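You operate a simulated robot arm through the tools that you are given. There is no shell and no other tool. Be economical: measure what you need, move in short steps, check, and stop when the job is done.

You run a simulated two-armed robot. Do the job below in one go: nothing can be reset, and whatever is moved stays where it is left.

Task
On the top of the bags bench, fold the striped cloth in half, so that its two short edges meet.

Only the result counts: the job must be done as asked and must still hold three seconds after the hand-in. Knocking over, shifting, dropping, spilling or breaking anything else fails it. Flat cloth is picked up by pressing the open fingertips on it (5 to 10 N) and closing them slowly along it; thin cloth reads only 2 to 8 mm in the jaws.

Robot
Two 6-joint arms with two-finger parallel grippers on one trunk, on a base that drives. Base frame: it is fixed to the floor where the robot stands at the start and does not move with it; the origin is under the middle of the robot, x ahead of it, y to its left, z up; the surface under the hand at the start is at about z = 860. Units: mm, rad, N and s.
The left shoulder is at the start at [280, 185, 1055], the right one opposite. With the tool pointing down near the work surface each hand reaches from about 560 to 940 mm from the robot's upright axis, wherever it stands, measured 20 degrees to its own side. Places, roughly: top of the bags bench [700, 100, 900]. Payload 1.57 kg a hand.
Tool frame (each hand has its own): the origin (TCP) lies between the finger pads and is the grasp point; the fingertips stand 30 mm ahead of it; z points along the fingers, y is the line along which they close. Largest opening 80 mm; finger width 17, thickness 12; the body of the gripper, 40 by 82 mm, starts 80 mm behind the TCP.
Orientation is that of the tool frame in the base frame, as a unit quaternion [w, x, y, z]. With the fingers straight down and closing along the base's y, the tool's x points along the base's -x, its y along +y and its z along -z.

Tools
- The arms move only by the tool servo_tool. It takes "left_increments", "right_increments" or both (then of equal length, played together; a hand with none holds still); each is a list of rows, each a list of 3 entries, a list of its own where there are three numbers: the shift along the tool's x, y, z in mm, then the turn, a rotation vector about the tool's x, y, z in rad, then the finger opening in mm, from 0 to 80. In form: [[[dx, dy, dz], [ax, ay, az], gripper], ...]. A call has 1 to 20 rows; each row shifts and turns the commanded pose from where the row before left it, along the tool's axes as they then stand. A row lasts 0.2 s, in which the tool goes at most 50 mm and 0.15 rad; a call with a longer step from one row to the next is refused whole, and so is a gripper value outside its range. Where a pose cannot be reached the arm comes as near as it can. A force on the tool above 40 N (or 10 N above the force at the start of the call, whichever is more), or a blocked arm, ends the call early, and 0.2 s more pass. The fingers move at their own pace (about 153 mm/s each) and stop on an object; they squeeze with about 38 N. The grip force told is the motor's: it shows also when the fingers shut on nothing. Time passes only in rows, and 0.2 s behind the last, so rows that do not move let the fingers close. It gives the time, the measured TCP pose, the force on the tool (base axes), the opening and the grip force at its end, in the units of the frame above (readings bear some noise), with the torque about the TCP (base axes, N m) and any sound that the robot's microphone picked up.
- Cameras (640 x 400 px; columns grow to the right, rows downward): "scene" is now at [229.3, 26.7, 1484.8]; the picture's right is [0.35, -0.94, 0.00], its down [-0.76, -0.28, -0.59] and it looks along [0.55, 0.21, -0.81] (base axes); focal length 271 px, centre (320, 200). "left" rides on the left gripper at [72, 7, -122] in its tool frame; the picture's right is [-0.09, 1.00, 0.00], its down [-0.84, -0.08, -0.54] and it looks along [-0.54, -0.05, 0.84] (tool axes); focal length 238 px, centre (320, 200). "right" rides on the right gripper at [72, -7, -122] in its tool frame; the picture's right is [0.09, 1.00, 0.00], its down [-0.84, 0.08, -0.54] and it looks along [-0.54, 0.05, 0.84] (tool axes); focal length 238 px, centre (320, 200).
- grab_frame(camera): a new picture of that camera. It takes no simulated time.
- move_column(by): slides the trunk up (or, below 0, down) by that many mm; the arms and the scene camera ride with it, the base frame stays. It gives what a move gives, with no picture.
- roll_base(legs): drives the robot by 1 to 6 legs, each [ahead, turn to the left] in mm and rad, along the robot's own axes; the way and the turn of a leg run together, so that a leg with both is an arc; at most 1500 mm and 3.142 rad a leg. The arms and the cameras ride along, it lands a little off, and it stops where it bumps. It gives what a move gives.
- aim_head(pan, tilt): turns the head with the scene camera to pan (to the left, within 1.501 rad either way) and tilt (down, from -0.506 to 1.204), counted from straight ahead of the robot. It gives what a move gives.
- locate(camera, pixels): for up to 12 pixels [column, row] of the newest picture of that camera ("zoom" is the newest enlarged one), the place [x, y, z] in the base frame of the surface seen there, good to about 3 mm. It takes no simulated time.
- enlarge(camera, box): a new picture of the part [left, top, right, bottom] of that camera's present view, enlarged. It takes no simulated time.
- close_job(): hands the job in; it is judged then, once.

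Go step by step. Measure first, check grasps and placings, and put right what went wrong. The budget is 80 turns and 70 pictures, counting those below and the enlarged ones. Unless the task says otherwise, let go and move clear before handing in, and close with one line.

The tools are called as name(argument=value, ...) on one line, values as JSON. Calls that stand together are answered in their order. servo_tool: Moves the arms, as the interface text tells. Its arguments: {"type":"object","properties":{"left_increments":{"type":"array","items":{"type":"array"}},"right_increments":{"type":"array","items":{"type":"array"}}},"required":[]} The other tools are called the same way: move_column (by) slides the trunk up or down; roll_base (legs) drives the base; aim_head (pan, tilt) turns the head that bears the scene camera; grab_frame (camera) takes a picture; locate (camera, pixels) gives the place of the surface under pixels of a picture; enlarge (camera, box) takes an enlarged picture of a part of a camera's view; close_job () hands the job in.

At the start:

```text
t: 0.0
left_ee_pos: [537.4, 287.6, 1099.5]
left_orientation: [0.0, 0.0, 1.0, 0.0]
left_force: [-0.6, -0.3, 0.3]
left_ft_torque: [-0.03, 0.01, -0.02]
left_width: 80.1
left_grip_force: 0.1
right_ee_pos: [600.5, -103.8, 1043.9]
right_orientation: [0.0, 0.0, 1.0, 0.001]
right_force: [0.0, -0.8, -0.5]
right_ft_torque: [0.02, -0.01, 0.03]
right_width: 79.8
right_grip_force: 0.0
trunk travel left (down, up): [-750.0, 240.0]
robot x, y, heading: [-2.1, -0.6, -0.002]
head pan, tilt: [0.36, 0.939]
```

scene: 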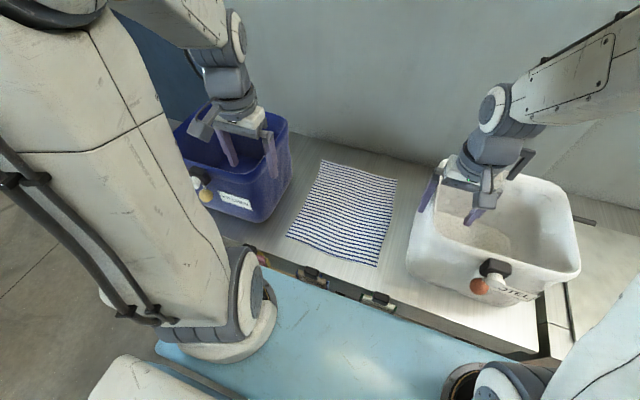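
right: 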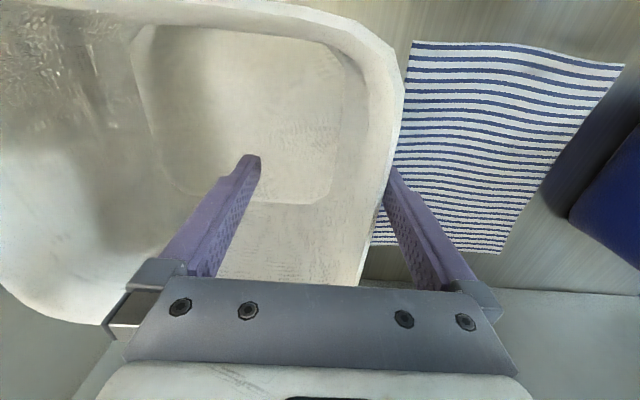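
left: 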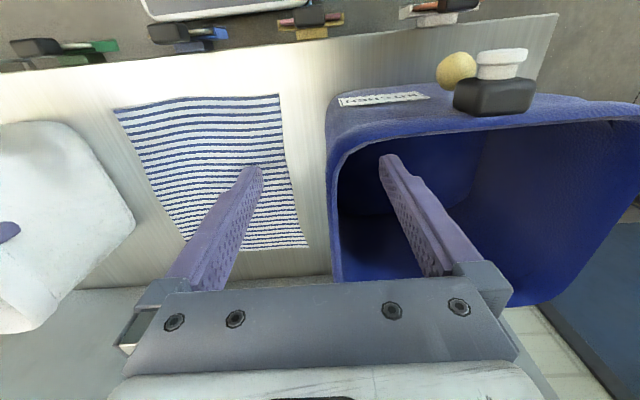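

The cloth lies between the blue and white bins, with corners at about (322,160), (397,179), (377,265) and (287,236) in the scene. I'll measure these and the bin rims.

locate(camera="scene", pixels=[[323, 162], [395, 180], [376, 264], [289, 236], [340, 205], [290, 160], [262, 222], [285, 120], [440, 165], [410, 255], [400, 230], [300, 205]])

enlarge(camera="scene", box=[240, 120, 460, 290])

```text
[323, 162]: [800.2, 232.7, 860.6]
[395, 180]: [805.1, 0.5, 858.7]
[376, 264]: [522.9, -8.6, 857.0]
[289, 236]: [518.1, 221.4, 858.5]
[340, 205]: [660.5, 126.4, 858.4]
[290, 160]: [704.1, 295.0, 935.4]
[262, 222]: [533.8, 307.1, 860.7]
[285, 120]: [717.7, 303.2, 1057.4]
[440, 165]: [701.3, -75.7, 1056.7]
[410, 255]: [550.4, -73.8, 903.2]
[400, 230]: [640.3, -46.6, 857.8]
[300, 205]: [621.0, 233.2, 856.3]
```

```text
2.35 times, centred on (350, 205) of scene
```

zoom: 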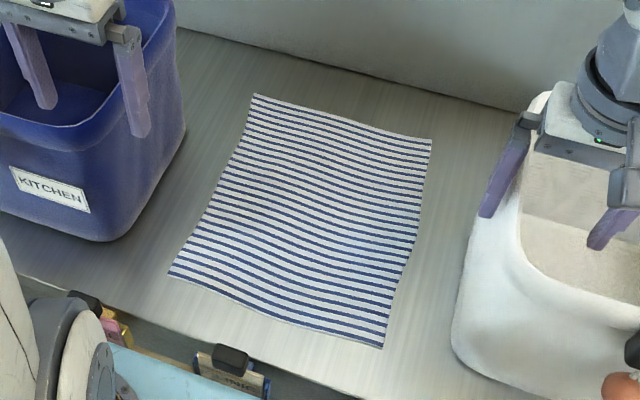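

The cloth is about 283 mm (x) by 231 mm (y), so the short edges are the near one (x≈520) and the far one (x≈803). I'll refine the corners and measure the bin rims before moving.

locate(camera="zoom", pixels=[[256, 97], [429, 141], [381, 345], [172, 274], [275, 315], [345, 117], [172, 40], [184, 130], [527, 110], [480, 250], [455, 340], [215, 190]])

locate(camera="scene", pixels=[[288, 135], [282, 118], [417, 208], [411, 235], [437, 175], [480, 272], [575, 270], [565, 190], [256, 221], [180, 130], [250, 250], [360, 312]])

```text
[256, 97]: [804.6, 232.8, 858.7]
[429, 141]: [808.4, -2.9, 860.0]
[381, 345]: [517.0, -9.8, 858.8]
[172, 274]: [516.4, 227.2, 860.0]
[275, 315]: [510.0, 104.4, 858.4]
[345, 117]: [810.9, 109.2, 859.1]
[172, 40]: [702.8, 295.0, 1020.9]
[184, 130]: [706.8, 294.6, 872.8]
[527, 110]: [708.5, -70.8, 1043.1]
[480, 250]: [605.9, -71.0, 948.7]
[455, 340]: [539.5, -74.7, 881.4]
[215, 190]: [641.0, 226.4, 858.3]
```

```text
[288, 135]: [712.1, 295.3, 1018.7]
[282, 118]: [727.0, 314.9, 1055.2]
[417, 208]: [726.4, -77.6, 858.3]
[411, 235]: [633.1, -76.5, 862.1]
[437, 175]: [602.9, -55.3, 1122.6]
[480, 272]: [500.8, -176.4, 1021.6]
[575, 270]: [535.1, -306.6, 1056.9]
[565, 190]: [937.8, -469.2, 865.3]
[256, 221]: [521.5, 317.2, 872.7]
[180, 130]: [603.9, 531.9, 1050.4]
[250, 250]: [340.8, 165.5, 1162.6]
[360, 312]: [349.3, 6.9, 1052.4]
```

Both bins have rims at z≈1058 with inner walls at y≈295 and y≈-72. The right hand's fingers straddle the white rim, so I lift straight up first.

servo_tool(left_increments=[[[0, 0, -15], [0, 0, 0], 80], [[0, 0, -15], [0, 0, 0], 80], [[0, 0, -15], [0, 0, 0], 80], [[0, 0, -15], [0, 0, 0], 80]], right_increments=[[[0, 0, -30], [0, 0, 0], 80], [[0, 0, -30], [0, 0, 0], 80], [[0, 0, -30], [0, 0, 0], 80], [[0, 0, -26], [0, 0, 0], 80]])

roll_base(legs=[[-45, 0]])

```text
t: 1.0
left_ee_pos: [536.3, 285.9, 1160.1]
left_orientation: [0.0, 0.0, 1.0, 0.0]
left_force: [0.4, -0.7, -1.1]
left_ft_torque: [0.02, -0.02, -0.01]
left_width: 79.9
left_grip_force: 0.0
right_ee_pos: [599.5, -103.6, 1161.4]
right_orientation: [-0.001, 0.0, 1.0, 0.0]
right_force: [0.3, -0.1, 0.3]
right_ft_torque: [0.0, 0.02, 0.0]
right_width: 80.1
right_grip_force: 0.2
trunk travel left (down, up): [-750.0, 240.0]
robot x, y, heading: [-3.7, 1.2, -0.0]
head pan, tilt: [0.36, 0.939]
```

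```text
t: 1.9
left_ee_pos: [493.0, 286.8, 1159.9]
left_orientation: [0.0, 0.0, 1.0, 0.0]
left_force: [0.2, 0.4, -0.4]
left_ft_torque: [0.01, 0.01, -0.01]
left_width: 79.7
left_grip_force: 0.0
right_ee_pos: [554.5, -104.1, 1160.4]
right_orientation: [0.0, 0.001, 1.0, 0.001]
right_force: [-0.3, -0.3, -0.2]
right_ft_torque: [-0.01, 0.03, -0.02]
right_width: 80.3
right_grip_force: 0.0
trunk travel left (down, up): [-750.0, 240.0]
robot x, y, heading: [-38.7, -1.5, 0.002]
head pan, tilt: [0.36, 0.939]
```

Hands are clear. I move them sideways over the near corners (x≈528, y≈195 and y≈22), then lower to z≈950 with 30 mm opening.

servo_tool(left_increments=[[[-9, -23, 0], [0, 0, 0], 30], [[-9, -23, 0], [0, 0, 0], 30], [[-9, -23, 0], [0, 0, 0], 30], [[-8, -23, 0], [0, 0, 0], 30], [[0, 0, 35], [0, 0, 0], 30], [[0, 0, 35], [0, 0, 0], 30], [[0, 0, 35], [0, 0, 0], 30], [[0, 0, 35], [0, 0, 0], 30], [[0, 0, 35], [0, 0, 0], 30], [[0, 0, 35], [0, 0, 0], 30]], right_increments=[[[6.5, 31.5, 0], [0, 0, 0], 30], [[6.5, 31.5, 0], [0, 0, 0], 30], [[6.5, 31.5, 0], [0, 0, 0], 30], [[6.5, 31.5, 0], [0, 0, 0], 30], [[0, 0, 35], [0, 0, 0], 30], [[0, 0, 35], [0, 0, 0], 30], [[0, 0, 35], [0, 0, 0], 30], [[0, 0, 35], [0, 0, 0], 30], [[0, 0, 35], [0, 0, 0], 30], [[0, 0, 35], [0, 0, 0], 30]])

grab_frame(camera="scene")

grab_frame(camera="left")

grab_frame(camera="right")

```text
t: 4.1
left_ee_pos: [528.5, 193.9, 950.2]
left_orientation: [0.001, 0.0, 1.0, -0.001]
left_force: [-0.1, -0.3, 0.5]
left_ft_torque: [0.04, -0.03, 0.01]
left_width: 30.1
left_grip_force: 0.1
right_ee_pos: [527.7, 21.9, 950.3]
right_orientation: [0.0, 0.0, 1.0, 0.001]
right_force: [-0.8, 0.4, 0.4]
right_ft_torque: [0.01, -0.04, 0.0]
right_width: 30.0
right_grip_force: 0.0
trunk travel left (down, up): [-750.0, 240.0]
robot x, y, heading: [-48.4, 2.9, 0.003]
head pan, tilt: [0.36, 0.939]
```

```text
65 pictures are left
```

scene: 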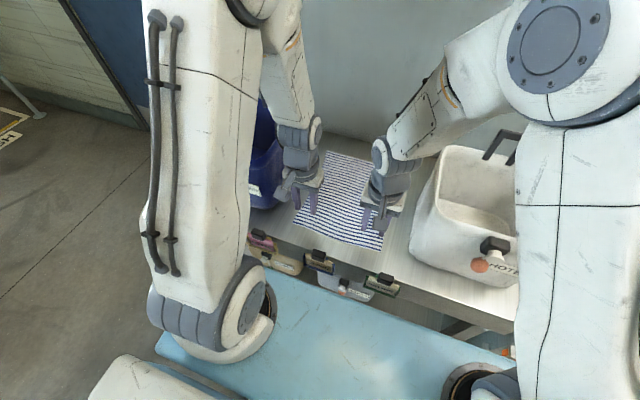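

```text
64 pictures are left
```

left: 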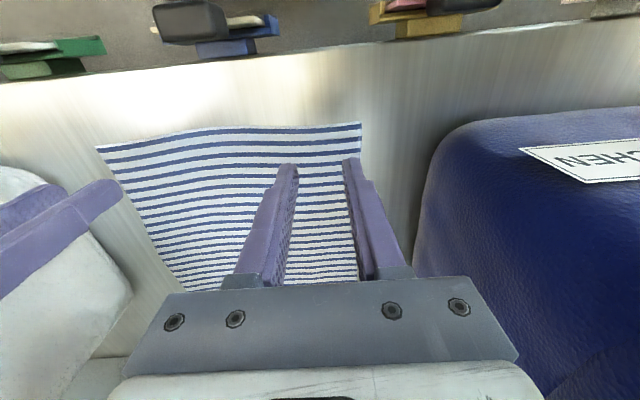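

```text
63 pictures are left
```

right: 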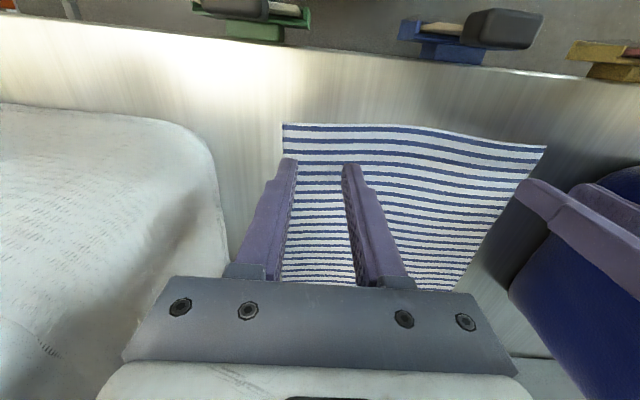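

The hands hang over the near corners with good clearance. I check the corner places in the wrist views: left (361,123), right (284,124).

locate(camera="left", pixels=[[360, 125], [340, 128], [300, 129], [102, 149], [230, 128], [180, 134]])

locate(camera="right", pixels=[[285, 126], [300, 127], [340, 127], [543, 149]])

```text
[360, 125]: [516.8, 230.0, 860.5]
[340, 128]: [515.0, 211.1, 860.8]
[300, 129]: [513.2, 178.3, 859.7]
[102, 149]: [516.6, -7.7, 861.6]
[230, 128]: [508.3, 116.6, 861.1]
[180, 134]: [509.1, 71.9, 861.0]
```

```text
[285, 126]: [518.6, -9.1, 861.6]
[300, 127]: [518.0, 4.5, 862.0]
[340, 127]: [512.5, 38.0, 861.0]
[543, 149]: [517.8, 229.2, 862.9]
```

The edge is at x≈515 under the hands. I lower to just above the table (tips at about z 863), shifting 3 mm nearer the edge.

servo_tool(left_increments=[[[1, 1, 20], [0, 0, 0], 30], [[1, 1, 20], [0, 0, 0], 30], [[1, 1, 14], [0, 0, 0], 30], [[0, 0, 2], [0, 0, 0], 30], [[0, 0, 1], [0, 0, 0], 30]], right_increments=[[[1, -1, 20], [0, 0, 0], 30], [[1, -1, 20], [0, 0, 0], 30], [[1, -1, 14], [0, 0, 0], 30], [[0, 0, 2], [0, 0, 0], 30], [[0, 0, 1], [0, 0, 0], 30]])

```text
t: 5.3
left_ee_pos: [522.7, 197.0, 892.8]
left_orientation: [0.0, 0.0, 1.0, 0.001]
left_force: [0.4, -0.2, -0.2]
left_ft_torque: [0.0, 0.0, 0.01]
left_width: 29.9
left_grip_force: 0.0
right_ee_pos: [524.9, 18.5, 893.1]
right_orientation: [0.001, -0.001, 1.0, 0.0]
right_force: [1.3, 0.1, -0.3]
right_ft_torque: [-0.03, 0.02, 0.01]
right_width: 30.0
right_grip_force: 0.0
trunk travel left (down, up): [-750.0, 240.0]
robot x, y, heading: [-48.0, 1.1, -0.001]
head pan, tilt: [0.36, 0.939]
```

No contact yet. I go down 3 mm in 1 mm steps.

servo_tool(left_increments=[[[0, 0, 1], [0, 0, 0], 30], [[0, 0, 1], [0, 0, 0], 30], [[0, 0, 1], [0, 0, 0], 30]], right_increments=[[[0, 0, 1], [0, 0, 0], 30], [[0, 0, 1], [0, 0, 0], 30], [[0, 0, 1], [0, 0, 0], 30]])

```text
t: 6.1
left_ee_pos: [523.7, 197.7, 892.5]
left_orientation: [0.001, 0.0, 1.0, 0.0]
left_force: [-0.1, -3.9, 11.7]
left_ft_torque: [-0.15, 0.04, -0.02]
left_width: 29.7
left_grip_force: 0.1
right_ee_pos: [524.8, 19.8, 892.3]
right_orientation: [0.001, 0.0, 1.0, 0.0]
right_force: [-1.4, 0.0, 5.4]
right_ft_torque: [-0.01, 0.04, -0.02]
right_width: 30.0
right_grip_force: 0.0
trunk travel left (down, up): [-750.0, 240.0]
robot x, y, heading: [-43.1, -0.6, 0.002]
head pan, tilt: [0.36, 0.939]
```

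Both touch: left 11.7 N, right 5.4 N. I ease the left and press the right slightly, then close slowly.

servo_tool(left_increments=[[[0, 0, -0.6], [0, 0, 0], 30], [[0, 0, 0], [0, 0, 0], 28], [[0, 0, 0], [0, 0, 0], 26], [[0, 0, 0], [0, 0, 0], 24], [[0, 0, 0], [0, 0, 0], 22], [[0, 0, 0], [0, 0, 0], 20], [[0, 0, 0], [0, 0, 0], 18], [[0, 0, 0], [0, 0, 0], 16], [[0, 0, 0], [0, 0, 0], 14], [[0, 0, 0], [0, 0, 0], 12], [[0, 0, 0], [0, 0, 0], 10], [[0, 0, 0], [0, 0, 0], 8], [[0, 0, 0], [0, 0, 0], 6], [[0, 0, 0], [0, 0, 0], 4], [[0, 0, 0], [0, 0, 0], 2], [[0, 0, 0], [0, 0, 0], 0], [[0, 0, 0], [0, 0, 0], 0]], right_increments=[[[0, 0, 0.3], [0, 0, 0], 30], [[0, 0, 0], [0, 0, 0], 28], [[0, 0, 0], [0, 0, 0], 26], [[0, 0, 0], [0, 0, 0], 24], [[0, 0, 0], [0, 0, 0], 22], [[0, 0, 0], [0, 0, 0], 20], [[0, 0, 0], [0, 0, 0], 18], [[0, 0, 0], [0, 0, 0], 16], [[0, 0, 0], [0, 0, 0], 14], [[0, 0, 0], [0, 0, 0], 12], [[0, 0, 0], [0, 0, 0], 10], [[0, 0, 0], [0, 0, 0], 8], [[0, 0, 0], [0, 0, 0], 6], [[0, 0, 0], [0, 0, 0], 4], [[0, 0, 0], [0, 0, 0], 2], [[0, 0, 0], [0, 0, 0], 0], [[0, 0, 0], [0, 0, 0], 0]])

grab_frame(camera="left")

grab_frame(camera="right")

```text
t: 9.7
left_ee_pos: [523.2, 197.2, 891.8]
left_orientation: [0.0, 0.0, 1.0, 0.0]
left_force: [-0.2, -0.8, 5.0]
left_ft_torque: [-0.01, -0.02, 0.01]
left_width: 0.2
left_grip_force: 22.0
right_ee_pos: [524.0, 19.1, 891.1]
right_orientation: [0.0, 0.0, 1.0, 0.0]
right_force: [0.9, -1.0, 28.0]
right_ft_torque: [-0.05, 0.01, 0.0]
right_width: 0.1
right_grip_force: 21.5
trunk travel left (down, up): [-750.0, 240.0]
robot x, y, heading: [-44.7, -0.8, -0.0]
head pan, tilt: [0.36, 0.939]
```

```text
62 pictures are left
```

left: 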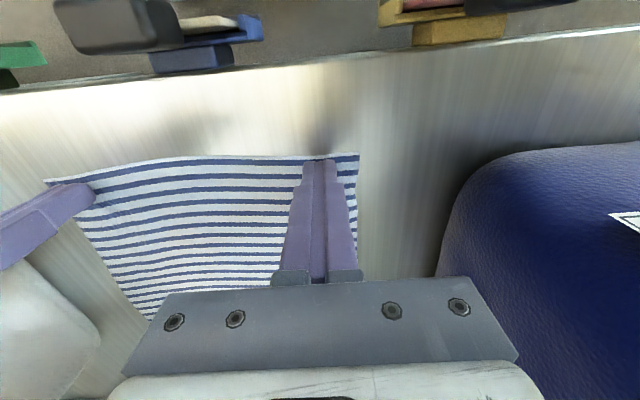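

```text
61 pictures are left
```

right: 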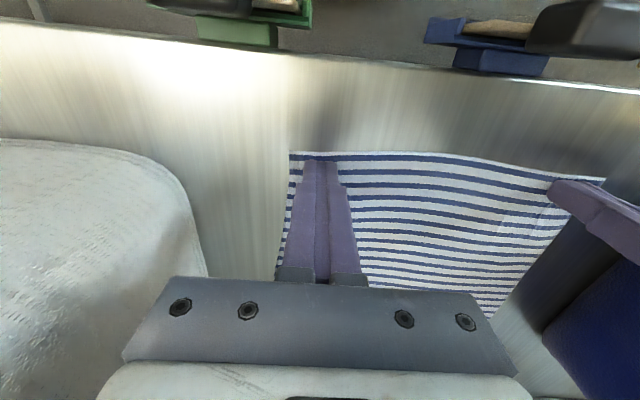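

Both closed on nothing (0.2 mm), and the pressing force drifted. I lift 4 mm, reopen, move 6 mm deeper onto the cloth and press again.

servo_tool(left_increments=[[[0, 0, -4], [0, 0, 0], 0], [[-3, 0, -2], [0, 0, 0], 30], [[-3, 0, 0], [0, 0, 0], 30], [[0, 0, 3], [0, 0, 0], 30], [[0, 0, 1.3], [0, 0, 0], 30], [[0, 0, 0], [0, 0, 0], 30], [[0, 0, 0], [0, 0, 0], 30]], right_increments=[[[0, 0, -4], [0, 0, 0], 0], [[-3, 0, -2], [0, 0, 0], 30], [[-3, 0, 0], [0, 0, 0], 30], [[0, 0, 3], [0, 0, 0], 30], [[0, 0, 1.3], [0, 0, 0], 30], [[0, 0, 0], [0, 0, 0], 30], [[0, 0, 0], [0, 0, 0], 30]])

```text
t: 11.3
left_ee_pos: [529.7, 197.1, 891.3]
left_orientation: [0.0, 0.0, 1.0, 0.0]
left_force: [-0.7, -0.9, 0.0]
left_ft_torque: [-0.02, -0.03, 0.0]
left_width: 29.7
left_grip_force: 0.0
right_ee_pos: [530.4, 18.2, 891.5]
right_orientation: [0.0, 0.0, 1.0, 0.0]
right_force: [0.2, -0.1, 0.9]
right_ft_torque: [-0.02, 0.01, 0.02]
right_width: 30.3
right_grip_force: 0.0
trunk travel left (down, up): [-750.0, 240.0]
robot x, y, heading: [-43.1, 0.0, 0.001]
head pan, tilt: [0.36, 0.939]
```

Just off contact. I step down in 0.5 mm.

servo_tool(left_increments=[[[0, 0, 0.6], [0, 0, 0], 30], [[0, 0, 0.4], [0, 0, 0], 30], [[0, 0, 0], [0, 0, 0], 30]], right_increments=[[[0, 0, 0.6], [0, 0, 0], 30], [[0, 0, 0.4], [0, 0, 0], 30], [[0, 0, 0], [0, 0, 0], 30]])

```text
t: 12.1
left_ee_pos: [530.0, 197.4, 890.8]
left_orientation: [0.001, 0.0, 1.0, 0.001]
left_force: [-1.1, -0.2, 3.1]
left_ft_torque: [0.03, 0.0, 0.0]
left_width: 29.6
left_grip_force: 0.0
right_ee_pos: [531.1, 18.3, 891.0]
right_orientation: [0.0, 0.001, 1.0, 0.0]
right_force: [-0.3, -2.3, 8.0]
right_ft_torque: [-0.04, 0.06, -0.03]
right_width: 30.2
right_grip_force: 0.1
trunk travel left (down, up): [-750.0, 240.0]
robot x, y, heading: [-44.2, 0.9, -0.005]
head pan, tilt: [0.36, 0.939]
```

Right 8 N, left 3 N. I press the left slightly more and close part way (to 18 mm) to watch the force and the ruck.

servo_tool(left_increments=[[[0, 0, 0.5], [0, 0, 0], 30], [[0, 0, 0], [0, 0, 0], 28.5], [[0, 0, 0], [0, 0, 0], 27], [[0, 0, 0], [0, 0, 0], 25.5], [[0, 0, 0], [0, 0, 0], 24], [[0, 0, 0], [0, 0, 0], 22.5], [[0, 0, 0], [0, 0, 0], 21], [[0, 0, 0], [0, 0, 0], 19.5], [[0, 0, 0], [0, 0, 0], 18]], right_increments=[[[0, 0, 0], [0, 0, 0], 30], [[0, 0, 0], [0, 0, 0], 28.5], [[0, 0, 0], [0, 0, 0], 27], [[0, 0, 0], [0, 0, 0], 25.5], [[0, 0, 0], [0, 0, 0], 24], [[0, 0, 0], [0, 0, 0], 22.5], [[0, 0, 0], [0, 0, 0], 21], [[0, 0, 0], [0, 0, 0], 19.5], [[0, 0, 0], [0, 0, 0], 18]])

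enlarge(camera="left", box=[240, 120, 400, 220])

enlarge(camera="right", box=[240, 120, 400, 220])

```text
t: 14.3
left_ee_pos: [530.9, 197.3, 890.5]
left_orientation: [0.002, 0.0, 1.0, 0.0]
left_force: [-2.9, -0.8, 21.1]
left_ft_torque: [-0.01, 0.18, -0.01]
left_width: 17.9
left_grip_force: 0.1
right_ee_pos: [531.2, 18.3, 891.5]
right_orientation: [0.0, -0.001, 1.0, -0.001]
right_force: [-1.2, 0.2, 5.5]
right_ft_torque: [0.0, 0.04, -0.02]
right_width: 18.2
right_grip_force: 0.2
trunk travel left (down, up): [-750.0, 240.0]
robot x, y, heading: [-42.6, -2.5, 0.001]
head pan, tilt: [0.36, 0.939]
stopped in row 9 (left hand): the force on the tool passed its limit at 40 N (the readings are from after the stop); the commanded pose is now the measured one
```

```text
4.00 times, centred on (320, 170) of left
```

zoom: 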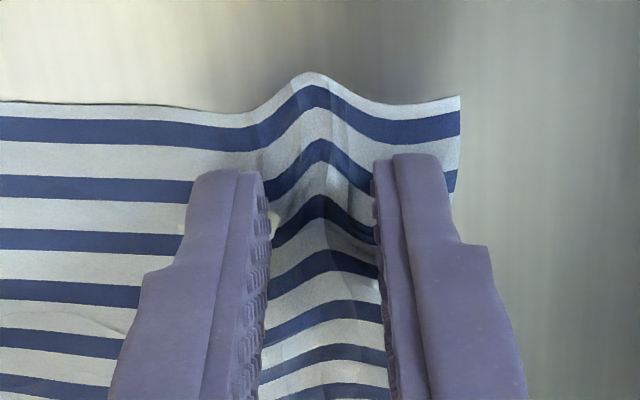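

```text
4.00 times, centred on (320, 170) of right
```

zoom: 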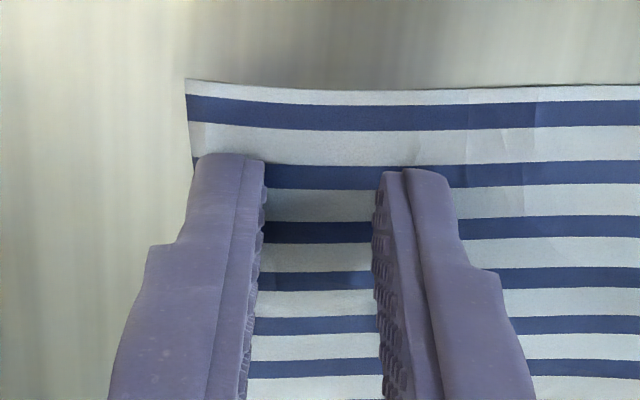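

The left hand is gathering a good ruck (zoom centre), while the right one slides over the cloth. I finish the left close alone, easing up 0.2 mm.

servo_tool(left_increments=[[[0, 0, -0.2], [0, 0, 0], 17], [[0, 0, 0], [0, 0, 0], 15.5], [[0, 0, 0], [0, 0, 0], 14], [[0, 0, 0], [0, 0, 0], 12.5], [[0, 0, 0], [0, 0, 0], 11], [[0, 0, 0], [0, 0, 0], 9.5], [[0, 0, 0], [0, 0, 0], 8], [[0, 0, 0], [0, 0, 0], 6.5], [[0, 0, 0], [0, 0, 0], 5], [[0, 0, 0], [0, 0, 0], 3], [[0, 0, 0], [0, 0, 0], 0], [[0, 0, 0], [0, 0, 0], 0], [[0, 0, 0], [0, 0, 0], 0]])

enlarge(camera="left", box=[240, 120, 400, 220])

```text
t: 17.1
left_ee_pos: [529.2, 198.5, 890.3]
left_orientation: [0.001, -0.001, 1.0, 0.0]
left_force: [0.2, -4.4, 11.5]
left_ft_torque: [-0.12, 0.08, -0.01]
left_width: 1.9
left_grip_force: 24.1
right_ee_pos: [530.9, 18.6, 889.8]
right_orientation: [0.001, -0.001, 1.0, 0.0]
right_force: [-1.1, 2.5, 10.8]
right_ft_torque: [0.04, 0.08, -0.02]
right_width: 18.6
right_grip_force: 0.4
trunk travel left (down, up): [-750.0, 240.0]
robot x, y, heading: [-42.1, 0.4, 0.002]
head pan, tilt: [0.36, 0.939]
```

```text
4.00 times, centred on (320, 170) of left
```

zoom: 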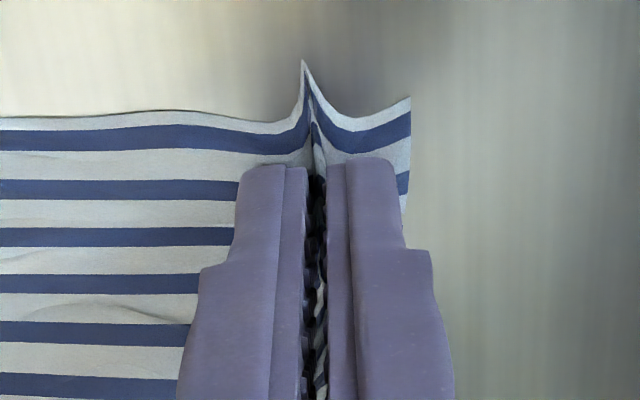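

Left holds a ruck (1.9 mm, 24 N). Now the right: lift, reopen to 30, press harder (~12 N) and close.

servo_tool(right_increments=[[[0, 0, -3], [0, 0, 0], 18], [[0, 0, 0], [0, 0, 0], 30], [[0, 0, 0], [0, 0, 0], 30], [[0, 0, 2.6], [0, 0, 0], 30], [[0, 0, 0.4], [0, 0, 0], 30], [[0, 0, 0.3], [0, 0, 0], 30], [[0, 0, 0], [0, 0, 0], 30], [[0, 0, 0], [0, 0, 0], 30]])

```text
t: 18.9
left_ee_pos: [530.3, 197.8, 890.9]
left_orientation: [0.002, 0.001, 1.0, -0.001]
left_force: [0.8, 0.1, 7.1]
left_ft_torque: [-0.01, 0.08, 0.02]
left_width: 1.9
left_grip_force: 23.4
right_ee_pos: [530.4, 18.4, 891.1]
right_orientation: [0.001, 0.0, 1.0, 0.0]
right_force: [-4.4, -0.4, 19.0]
right_ft_torque: [-0.07, 0.2, -0.04]
right_width: 29.8
right_grip_force: 0.0
trunk travel left (down, up): [-750.0, 240.0]
robot x, y, heading: [-43.7, 0.0, 0.003]
head pan, tilt: [0.36, 0.939]
```

servo_tool(right_increments=[[[0, 0, -0.3], [0, 0, 0], 30], [[0, 0, 0], [0, 0, 0], 28.5], [[0, 0, 0], [0, 0, 0], 27], [[0, 0, 0], [0, 0, 0], 25.5], [[0, 0, 0], [0, 0, 0], 24], [[0, 0, 0], [0, 0, 0], 22.5], [[0, 0, 0], [0, 0, 0], 21], [[0, 0, 0], [0, 0, 0], 19.5], [[0, 0, 0], [0, 0, 0], 18]])

enlarge(camera="right", box=[240, 120, 400, 220])

```text
t: 20.9
left_ee_pos: [530.4, 198.2, 891.6]
left_orientation: [0.001, 0.0, 1.0, -0.001]
left_force: [0.5, -1.2, 5.7]
left_ft_torque: [-0.07, 0.04, -0.01]
left_width: 1.7
left_grip_force: 23.1
right_ee_pos: [532.7, 19.6, 891.6]
right_orientation: [0.002, 0.0, 1.0, 0.0]
right_force: [1.9, 0.6, 27.1]
right_ft_torque: [0.0, 0.05, 0.01]
right_width: 18.7
right_grip_force: 0.6
trunk travel left (down, up): [-750.0, 240.0]
robot x, y, heading: [-44.9, -0.1, -0.001]
head pan, tilt: [0.36, 0.939]
```

```text
4.00 times, centred on (320, 170) of right
```

zoom: 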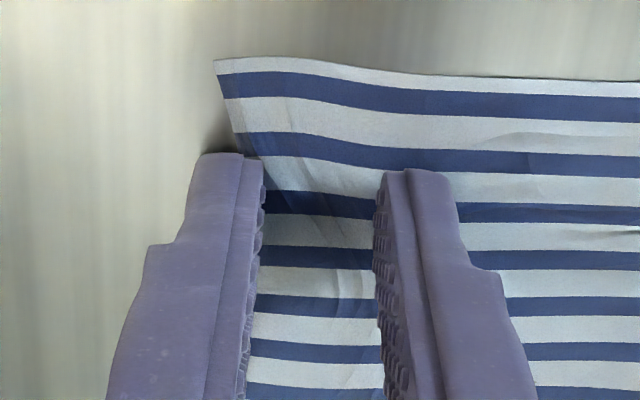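

The outer right finger slipped off the corner side. I lift, reopen and shift the right hand inward 16 mm, then look.

servo_tool(right_increments=[[[0, 0, -4], [0, 0, 0], 18], [[0, 0, -4], [0, 0, 0], 30], [[0, 8, 0], [0, 0, 0], 30], [[0, 8, 0], [0, 0, 0], 30], [[0, 0, 0], [0, 0, 0], 30]])

enlarge(camera="right", box=[200, 100, 440, 250])

```text
t: 22.1
left_ee_pos: [529.5, 197.6, 891.1]
left_orientation: [0.001, 0.0, 1.0, 0.0]
left_force: [-2.8, 0.3, 18.3]
left_ft_torque: [0.02, 0.14, -0.03]
left_width: 1.9
left_grip_force: 23.3
right_ee_pos: [530.6, 35.1, 898.4]
right_orientation: [0.0, 0.0, 1.0, 0.0]
right_force: [-0.2, 0.1, 0.3]
right_ft_torque: [0.0, 0.02, 0.02]
right_width: 29.9
right_grip_force: 0.1
trunk travel left (down, up): [-750.0, 240.0]
robot x, y, heading: [-44.6, -2.4, -0.003]
head pan, tilt: [0.36, 0.939]
```

```text
2.67 times, centred on (320, 175) of right
```

zoom: 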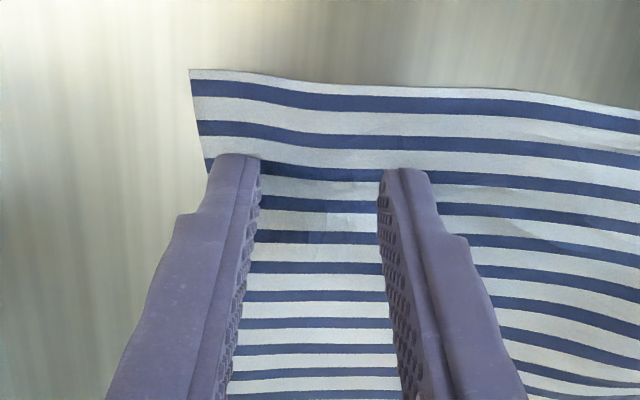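

locate(camera="zoom", pixels=[[192, 72], [205, 140], [300, 82], [360, 88], [350, 130], [500, 95], [238, 160]])

grab_frame(camera="scene")

```text
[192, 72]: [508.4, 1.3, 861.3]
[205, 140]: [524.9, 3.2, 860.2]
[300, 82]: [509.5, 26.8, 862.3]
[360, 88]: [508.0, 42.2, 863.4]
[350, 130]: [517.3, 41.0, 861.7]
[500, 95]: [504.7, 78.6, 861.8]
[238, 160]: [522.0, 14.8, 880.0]
```

```text
55 pictures are left
```

scene: 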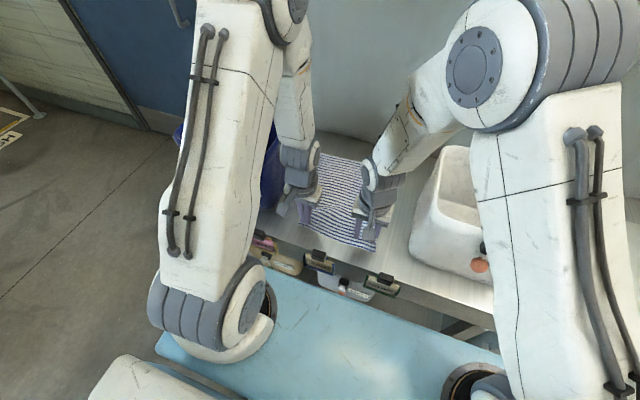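

Corner now at (508, 1); the fingers at y≈8–62 are both on the cloth. I shift 6 mm toward the edge and 3 mm inward, and press.

servo_tool(right_increments=[[[6, 3, 0], [0, 0, 0], 30], [[0, 0, 5], [0, 0, 0], 30], [[0, 0, 2.5], [0, 0, 0], 30], [[0, 0, 0.5], [0, 0, 0], 30], [[0, 0, 0], [0, 0, 0], 30], [[0, 0, 0], [0, 0, 0], 30]])

```text
t: 23.5
left_ee_pos: [530.6, 198.5, 890.2]
left_orientation: [0.001, 0.0, 1.0, 0.0]
left_force: [-2.7, -0.6, 14.2]
left_ft_torque: [0.01, 0.17, 0.03]
left_width: 2.0
left_grip_force: 23.4
right_ee_pos: [525.4, 37.5, 891.8]
right_orientation: [0.001, 0.0, 1.0, 0.001]
right_force: [-0.4, 0.2, 5.4]
right_ft_torque: [-0.05, 0.04, -0.01]
right_width: 29.9
right_grip_force: 0.0
trunk travel left (down, up): [-750.0, 240.0]
robot x, y, heading: [-42.4, -2.5, 0.004]
head pan, tilt: [0.36, 0.939]
```

servo_tool(right_increments=[[[0, 0, 0.4], [0, 0, 0], 30], [[0, 0, 0], [0, 0, 0], 28.5], [[0, 0, 0], [0, 0, 0], 27], [[0, 0, 0], [0, 0, 0], 25.5], [[0, 0, 0], [0, 0, 0], 24], [[0, 0, 0], [0, 0, 0], 22.5], [[0, 0, 0], [0, 0, 0], 21], [[0, 0, 0], [0, 0, 0], 19.5], [[0, 0, 0], [0, 0, 0], 18]])

enlarge(camera="right", box=[240, 120, 400, 220])

```text
t: 25.5
left_ee_pos: [530.1, 197.5, 891.0]
left_orientation: [0.002, 0.0, 1.0, 0.0]
left_force: [0.0, -3.1, 2.2]
left_ft_torque: [-0.08, 0.01, 0.03]
left_width: 2.0
left_grip_force: 23.8
right_ee_pos: [525.1, 37.5, 890.9]
right_orientation: [0.0, -0.001, 1.0, 0.001]
right_force: [2.1, -0.1, 33.6]
right_ft_torque: [-0.13, 0.04, 0.03]
right_width: 19.0
right_grip_force: 0.1
trunk travel left (down, up): [-750.0, 240.0]
robot x, y, heading: [-49.0, 1.9, -0.003]
head pan, tilt: [0.36, 0.939]
```

```text
4.00 times, centred on (320, 170) of right
```

zoom: 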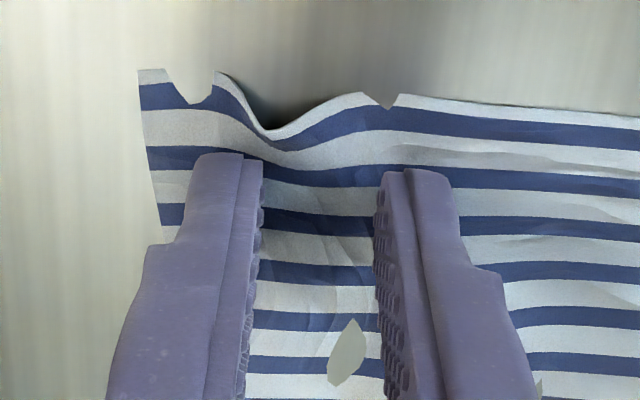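

A ruck is forming, but pressure went to 33 N. I ease 0.4 mm and close on.

servo_tool(right_increments=[[[0, 0, -0.4], [0, 0, 0], 18], [[0, 0, 0], [0, 0, 0], 17], [[0, 0, 0], [0, 0, 0], 15.5], [[0, 0, 0], [0, 0, 0], 14], [[0, 0, 0], [0, 0, 0], 12.5], [[0, 0, 0], [0, 0, 0], 11], [[0, 0, 0], [0, 0, 0], 9.5], [[0, 0, 0], [0, 0, 0], 8], [[0, 0, 0], [0, 0, 0], 6.5], [[0, 0, 0], [0, 0, 0], 5], [[0, 0, 0], [0, 0, 0], 3], [[0, 0, 0], [0, 0, 0], 0], [[0, 0, 0], [0, 0, 0], 0], [[0, 0, 0], [0, 0, 0], 0]])

grab_frame(camera="right")

```text
t: 28.5
left_ee_pos: [531.6, 197.6, 891.0]
left_orientation: [0.002, 0.001, 1.0, 0.0]
left_force: [-1.1, -1.3, 4.8]
left_ft_torque: [-0.09, 0.06, 0.0]
left_width: 2.0
left_grip_force: 23.5
right_ee_pos: [524.0, 37.2, 890.5]
right_orientation: [-0.001, -0.001, 1.0, 0.0]
right_force: [-1.7, 0.3, 22.6]
right_ft_torque: [-0.13, 0.09, -0.05]
right_width: 8.2
right_grip_force: 26.7
trunk travel left (down, up): [-750.0, 240.0]
robot x, y, heading: [-43.6, -1.5, -0.003]
head pan, tilt: [0.36, 0.939]
```

```text
53 pictures are left
```

right: 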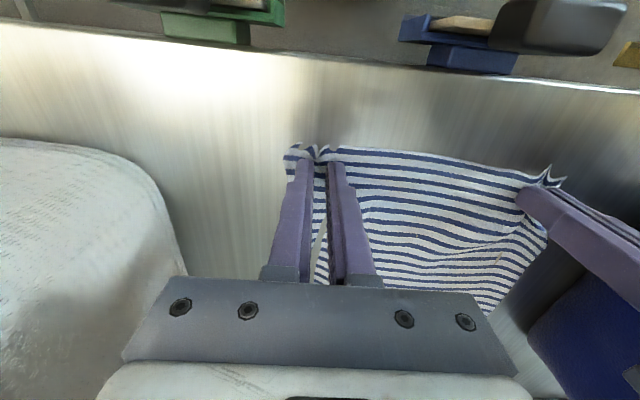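

Right now holds 8.2 mm at 27 N, left 2.0 mm. I lift both 30 mm gently and check.

servo_tool(left_increments=[[[0, 0, -6], [0, 0, 0], 0], [[0, 0, -6], [0, 0, 0], 0], [[0, 0, -6], [0, 0, 0], 0], [[0, 0, -6], [0, 0, 0], 0], [[0, 0, -6], [0, 0, 0], 0], [[0, 0, 0], [0, 0, 0], 0]], right_increments=[[[0, 0, -6], [0, 0, 0], 0], [[0, 0, -6], [0, 0, 0], 0], [[0, 0, -6], [0, 0, 0], 0], [[0, 0, -6], [0, 0, 0], 0], [[0, 0, -6], [0, 0, 0], 0], [[0, 0, 0], [0, 0, 0], 0]])

grab_frame(camera="right")

grab_frame(camera="left")

```text
t: 29.9
left_ee_pos: [531.1, 198.2, 921.5]
left_orientation: [0.001, 0.0, 1.0, 0.0]
left_force: [-0.5, -2.4, -0.4]
left_ft_torque: [-0.09, 0.03, 0.0]
left_width: 2.1
left_grip_force: 23.9
right_ee_pos: [523.2, 38.1, 919.3]
right_orientation: [0.0, 0.0, 1.0, 0.0]
right_force: [0.4, 2.6, -0.4]
right_ft_torque: [0.05, -0.01, -0.02]
right_width: 6.5
right_grip_force: 26.1
trunk travel left (down, up): [-750.0, 240.0]
robot x, y, heading: [-44.3, -2.1, 0.001]
head pan, tilt: [0.36, 0.939]
```

```text
52 pictures are left
```

right: 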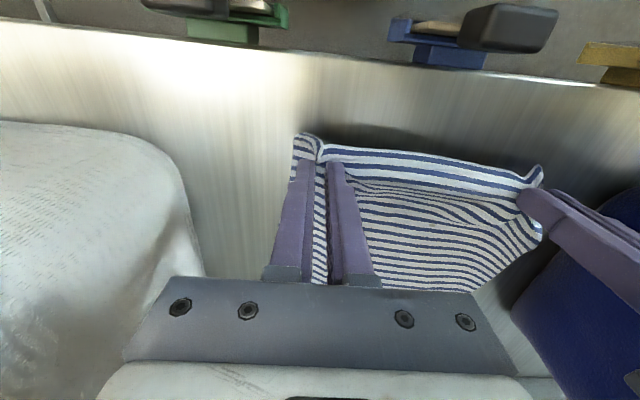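

```text
51 pictures are left
```

left: 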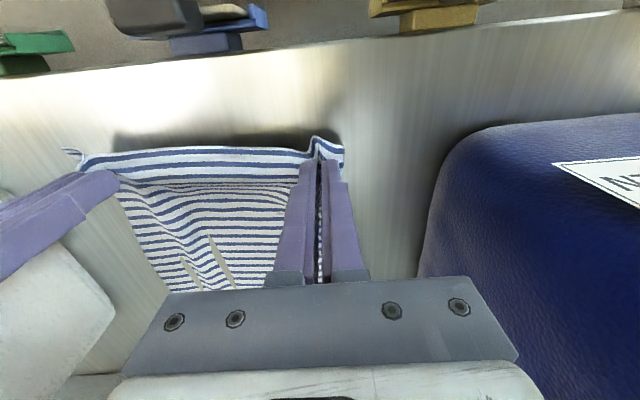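

Both hands hold the edge with the cloth slightly taut between them. I carry the edge up and forward in an arc to about the fold line (x≈655, z≈1015).

servo_tool(left_increments=[[[-6, 0, -16], [0, 0, 0], 0], [[-8, 0, -15], [0, 0, 0], 0], [[-11, 0, -14], [0, 0, 0], 0], [[-13, 0, -13], [0, 0, 0], 0], [[-14, 0, -11], [0, 0, 0], 0], [[-15, 0, -9], [0, 0, 0], 0], [[-16, 0, -7], [0, 0, 0], 0], [[-16, 0, -5], [0, 0, 0], 0], [[-16, 0, -3], [0, 0, 0], 0], [[-15, 0, -2], [0, 0, 0], 0]], right_increments=[[[-6, 0, -16], [0, 0, 0], 0], [[-8, 0, -15], [0, 0, 0], 0], [[-11, 0, -14], [0, 0, 0], 0], [[-13, 0, -13], [0, 0, 0], 0], [[-14, 0, -11], [0, 0, 0], 0], [[-15, 0, -9], [0, 0, 0], 0], [[-16, 0, -7], [0, 0, 0], 0], [[-16, 0, -5], [0, 0, 0], 0], [[-16, 0, -3], [0, 0, 0], 0], [[-15, 0, -2], [0, 0, 0], 0]])

grab_frame(camera="scene")

grab_frame(camera="left")

```text
t: 32.1
left_ee_pos: [659.9, 198.0, 1016.4]
left_orientation: [0.001, 0.0, 1.0, 0.0]
left_force: [-1.0, -2.4, 0.8]
left_ft_torque: [-0.05, -0.03, 0.02]
left_width: 2.3
left_grip_force: 23.5
right_ee_pos: [656.1, 36.6, 1015.9]
right_orientation: [0.0, 0.0, 1.0, 0.0]
right_force: [0.0, 1.7, -0.5]
right_ft_torque: [0.03, 0.02, 0.01]
right_width: 6.6
right_grip_force: 25.6
trunk travel left (down, up): [-750.0, 240.0]
robot x, y, heading: [-44.7, 2.1, 0.007]
head pan, tilt: [0.36, 0.939]
```

```text
50 pictures are left
```

scene: 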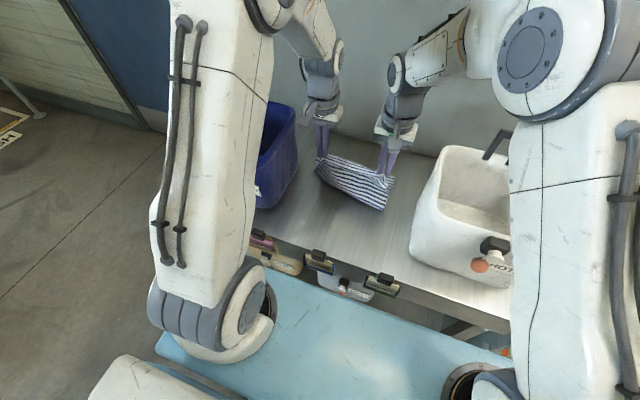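

```text
49 pictures are left
```

left: 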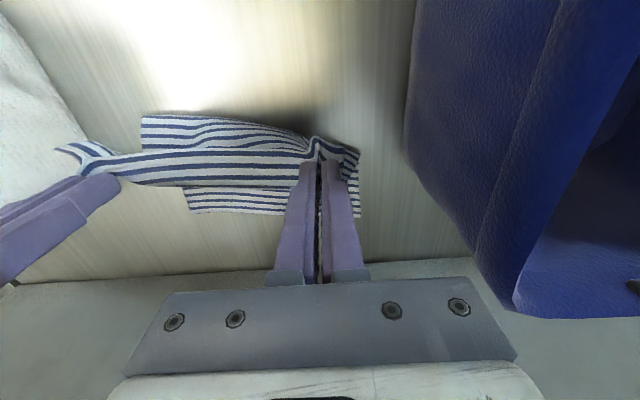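

The cloth hangs and its front bulges toward me. I measure where the far edge and the bulge are now.

enlarge(camera="scene", box=[280, 110, 440, 240])

locate(camera="left", pixels=[[190, 209], [260, 212], [185, 190], [355, 214], [145, 117], [220, 120], [300, 140], [354, 160]])

```text
3.08 times, centred on (360, 175) of scene
```

zoom: 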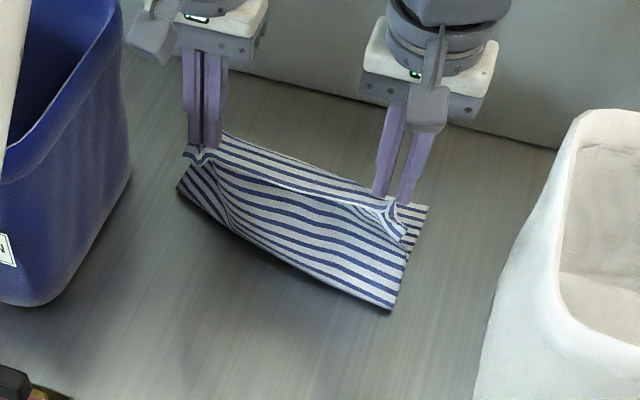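

```text
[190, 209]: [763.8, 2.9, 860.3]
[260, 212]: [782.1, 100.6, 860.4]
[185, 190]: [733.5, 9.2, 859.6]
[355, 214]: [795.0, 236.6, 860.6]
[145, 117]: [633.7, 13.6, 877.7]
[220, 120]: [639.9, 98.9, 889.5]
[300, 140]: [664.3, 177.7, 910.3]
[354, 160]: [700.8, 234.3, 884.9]
```

locate(camera="zoom", pixels=[[427, 208], [415, 247], [224, 134], [300, 160], [350, 180], [392, 306], [180, 190], [280, 262], [408, 238], [187, 150]])

```text
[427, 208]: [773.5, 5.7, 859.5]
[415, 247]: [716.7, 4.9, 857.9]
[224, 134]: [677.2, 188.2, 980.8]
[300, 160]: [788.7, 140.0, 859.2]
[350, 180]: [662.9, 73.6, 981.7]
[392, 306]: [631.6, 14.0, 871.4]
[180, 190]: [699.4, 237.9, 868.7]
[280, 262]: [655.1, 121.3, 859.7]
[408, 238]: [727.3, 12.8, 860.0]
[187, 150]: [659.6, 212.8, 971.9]
```

The far edge was dragged a little: it now runs from (770,5) to (797,236). I follow the arc forward and down to about x≈757 (right) and 775 (left), tilting the fingers back 0.3 rad.

servo_tool(left_increments=[[[-12.3, 0, 7], [0, 0.03, 0], 0], [[-12.4, 0, 3.6], [0, 0.03, 0], 0], [[-12.5, 0, 3.3], [0, 0.03, 0], 0], [[-12.8, 0, 4.9], [0, 0.03, 0], 0], [[-13, 0, 5.5], [0, 0.03, 0], 0], [[-13.5, 0, 7.1], [0, 0.03, 0], 0], [[-14.1, 0, 8.6], [0, 0.03, 0], 0], [[-15.1, 0, 12.1], [0, 0.03, 0], 0], [[-16.7, 0, 16.5], [0, 0.03, 0], 0], [[-15.3, 0, 9.2], [0, 0.03, 0], 0]], right_increments=[[[-11, 0, 7], [0, 0.03, 0], 0], [[-11.1, 0, 3.7], [0, 0.03, 0], 0], [[-11.2, 0, 3.3], [0, 0.03, 0], 0], [[-11.5, 0, 5], [0, 0.03, 0], 0], [[-11.7, 0, 5.6], [0, 0.03, 0], 0], [[-12.2, 0, 7.3], [0, 0.03, 0], 0], [[-12.8, 0, 8.8], [0, 0.03, 0], 0], [[-13.9, 0, 12.4], [0, 0.03, 0], 0], [[-15.5, 0, 16.8], [0, 0.03, 0], 0], [[-14.1, 0, 9.6], [0, 0.03, 0], 0]])

enlarge(camera="scene", box=[280, 110, 440, 240])

grab_frame(camera="right")

```text
t: 34.3
left_ee_pos: [783.5, 196.1, 920.9]
left_orientation: [-0.15, 0.001, 0.989, 0.0]
left_force: [-2.0, -9.8, 0.4]
left_ft_torque: [-0.3, 0.06, 0.1]
left_width: 1.8
left_grip_force: 23.3
right_ee_pos: [753.5, 35.8, 926.5]
right_orientation: [-0.143, -0.001, 0.99, 0.001]
right_force: [1.7, 10.0, 0.4]
right_ft_torque: [0.33, -0.09, -0.18]
right_width: 2.3
right_grip_force: 23.9
right hand out of reach, approached as far as the arm can: row 10
trunk travel left (down, up): [-750.0, 240.0]
robot x, y, heading: [-46.7, 1.5, -0.0]
head pan, tilt: [0.36, 0.939]
```

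```text
3.08 times, centred on (360, 175) of scene
```

zoom: 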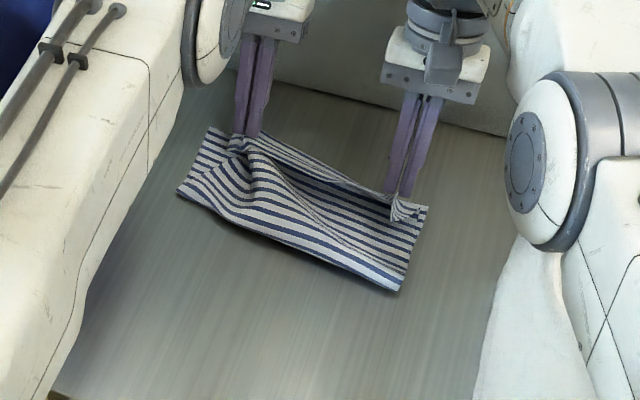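

```text
46 pictures are left
```

right: 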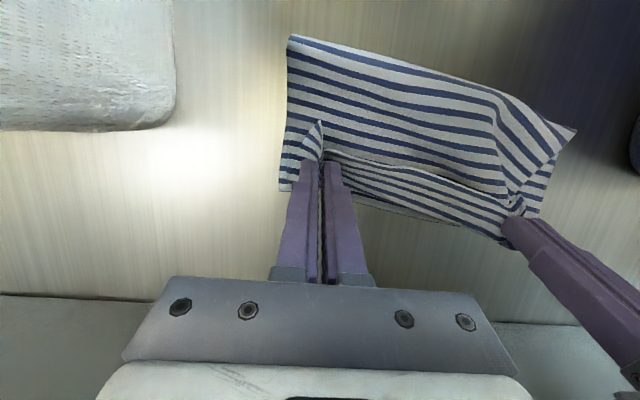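

The fold is nearly over; cross tension is 10 N and the right arm is at its reach limit. I check how high the elbows are above the bins before going on.

locate(camera="zoom", pixels=[[530, 160], [545, 245], [600, 250], [510, 150], [200, 60], [150, 120], [212, 128], [428, 206], [400, 290], [180, 192]])

grab_frame(camera="scene")

```text
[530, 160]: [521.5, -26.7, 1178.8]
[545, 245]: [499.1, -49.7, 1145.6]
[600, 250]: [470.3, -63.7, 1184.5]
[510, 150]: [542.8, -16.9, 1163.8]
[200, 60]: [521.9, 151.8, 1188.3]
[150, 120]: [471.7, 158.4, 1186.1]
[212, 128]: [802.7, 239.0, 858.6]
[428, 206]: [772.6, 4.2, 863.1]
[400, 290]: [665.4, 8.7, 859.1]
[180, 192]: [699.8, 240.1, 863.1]
```

```text
45 pictures are left
```

scene: 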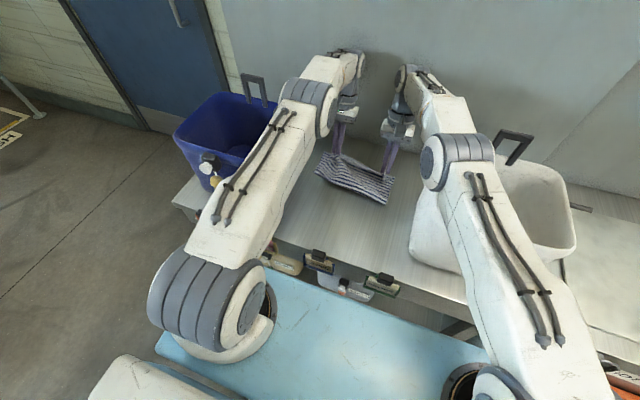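

Elbows stay near z≈1150, well above the rims. I bring the tools back upright (frees reach) and the hands 4 mm nearer each other to relieve the tension.

servo_tool(left_increments=[[[0, -1, 1], [0, -0.075, 0], 0], [[0, -1, 1], [0, -0.075, 0], 0], [[1, -1, 2], [0, -0.075, 0], 0], [[1, -1, 2], [0, -0.075, 0], 0]], right_increments=[[[0, 2, 1], [0, -0.075, 0], 0], [[0, 1, 1], [0, -0.075, 0], 0], [[1, 1, 2], [0, -0.075, 0], 0], [[1, 1, 2], [0, -0.075, 0], 0]])

```text
t: 35.3
left_ee_pos: [781.4, 193.9, 914.4]
left_orientation: [0.001, -0.001, 1.0, 0.001]
left_force: [-1.8, -2.4, -0.6]
left_ft_torque: [-0.11, 0.02, 0.04]
left_width: 1.9
left_grip_force: 23.4
right_ee_pos: [749.7, 40.0, 921.5]
right_orientation: [0.0, 0.0, 1.0, -0.001]
right_force: [0.5, 3.3, 0.6]
right_ft_torque: [0.17, -0.05, -0.05]
right_width: 2.1
right_grip_force: 23.3
trunk travel left (down, up): [-750.0, 240.0]
robot x, y, heading: [-42.5, 0.4, 0.001]
head pan, tilt: [0.36, 0.939]
```

Tension is down to ~3 N. I lower both to tips ≈ z 873, right 5 mm further ahead, and look.

servo_tool(left_increments=[[[0, 0, 4], [0, 0, 0], 0], [[0, 0, 4], [0, 0, 0], 0], [[0, 0, 3], [0, 0, 0], 0], [[0, 0, 0], [0, 0, 0], 0]], right_increments=[[[-2, 0, 6], [0, 0, 0], 0], [[-2, 0, 6], [0, 0, 0], 0], [[-2, 0, 6], [0, 0, 0], 0], [[0, 0, 0], [0, 0, 0], 0]])

enlarge(camera="scene", box=[300, 130, 410, 220])

grab_frame(camera="left")

grab_frame(camera="right")

```text
t: 36.3
left_ee_pos: [780.6, 193.7, 903.4]
left_orientation: [0.002, 0.0, 1.0, 0.0]
left_force: [-1.0, -2.4, -0.1]
left_ft_torque: [-0.11, 0.03, 0.02]
left_width: 2.1
left_grip_force: 23.0
right_ee_pos: [755.9, 38.5, 901.6]
right_orientation: [0.0, -0.001, 1.0, 0.001]
right_force: [0.9, 2.6, 1.5]
right_ft_torque: [0.1, 0.0, 0.02]
right_width: 2.0
right_grip_force: 24.0
trunk travel left (down, up): [-750.0, 240.0]
robot x, y, heading: [-47.5, 1.9, -0.003]
head pan, tilt: [0.36, 0.939]
```

```text
4.44 times, centred on (355, 175) of scene
```

zoom: 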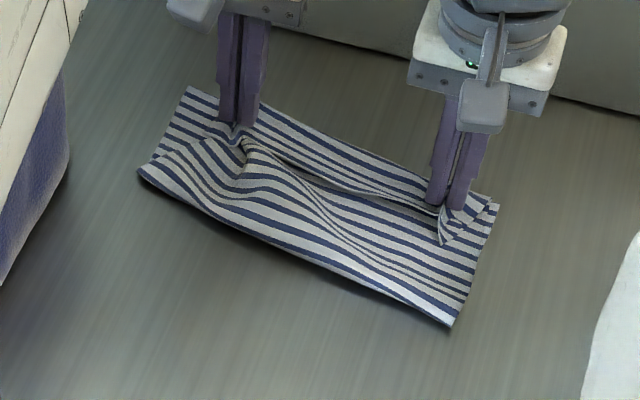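

```text
43 pictures are left
```

left: 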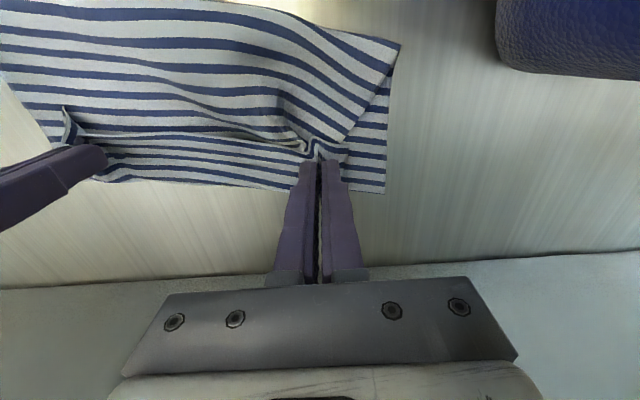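

```text
42 pictures are left
```

right: 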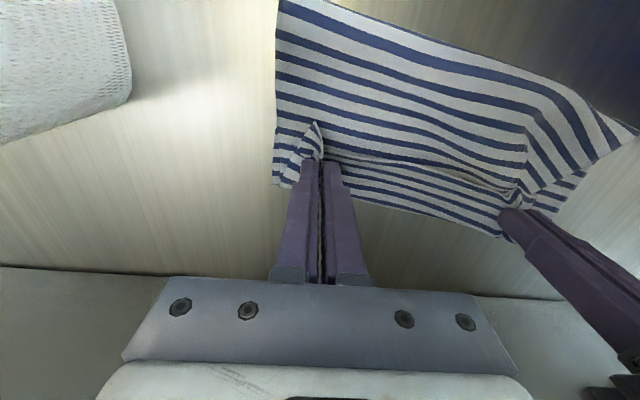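

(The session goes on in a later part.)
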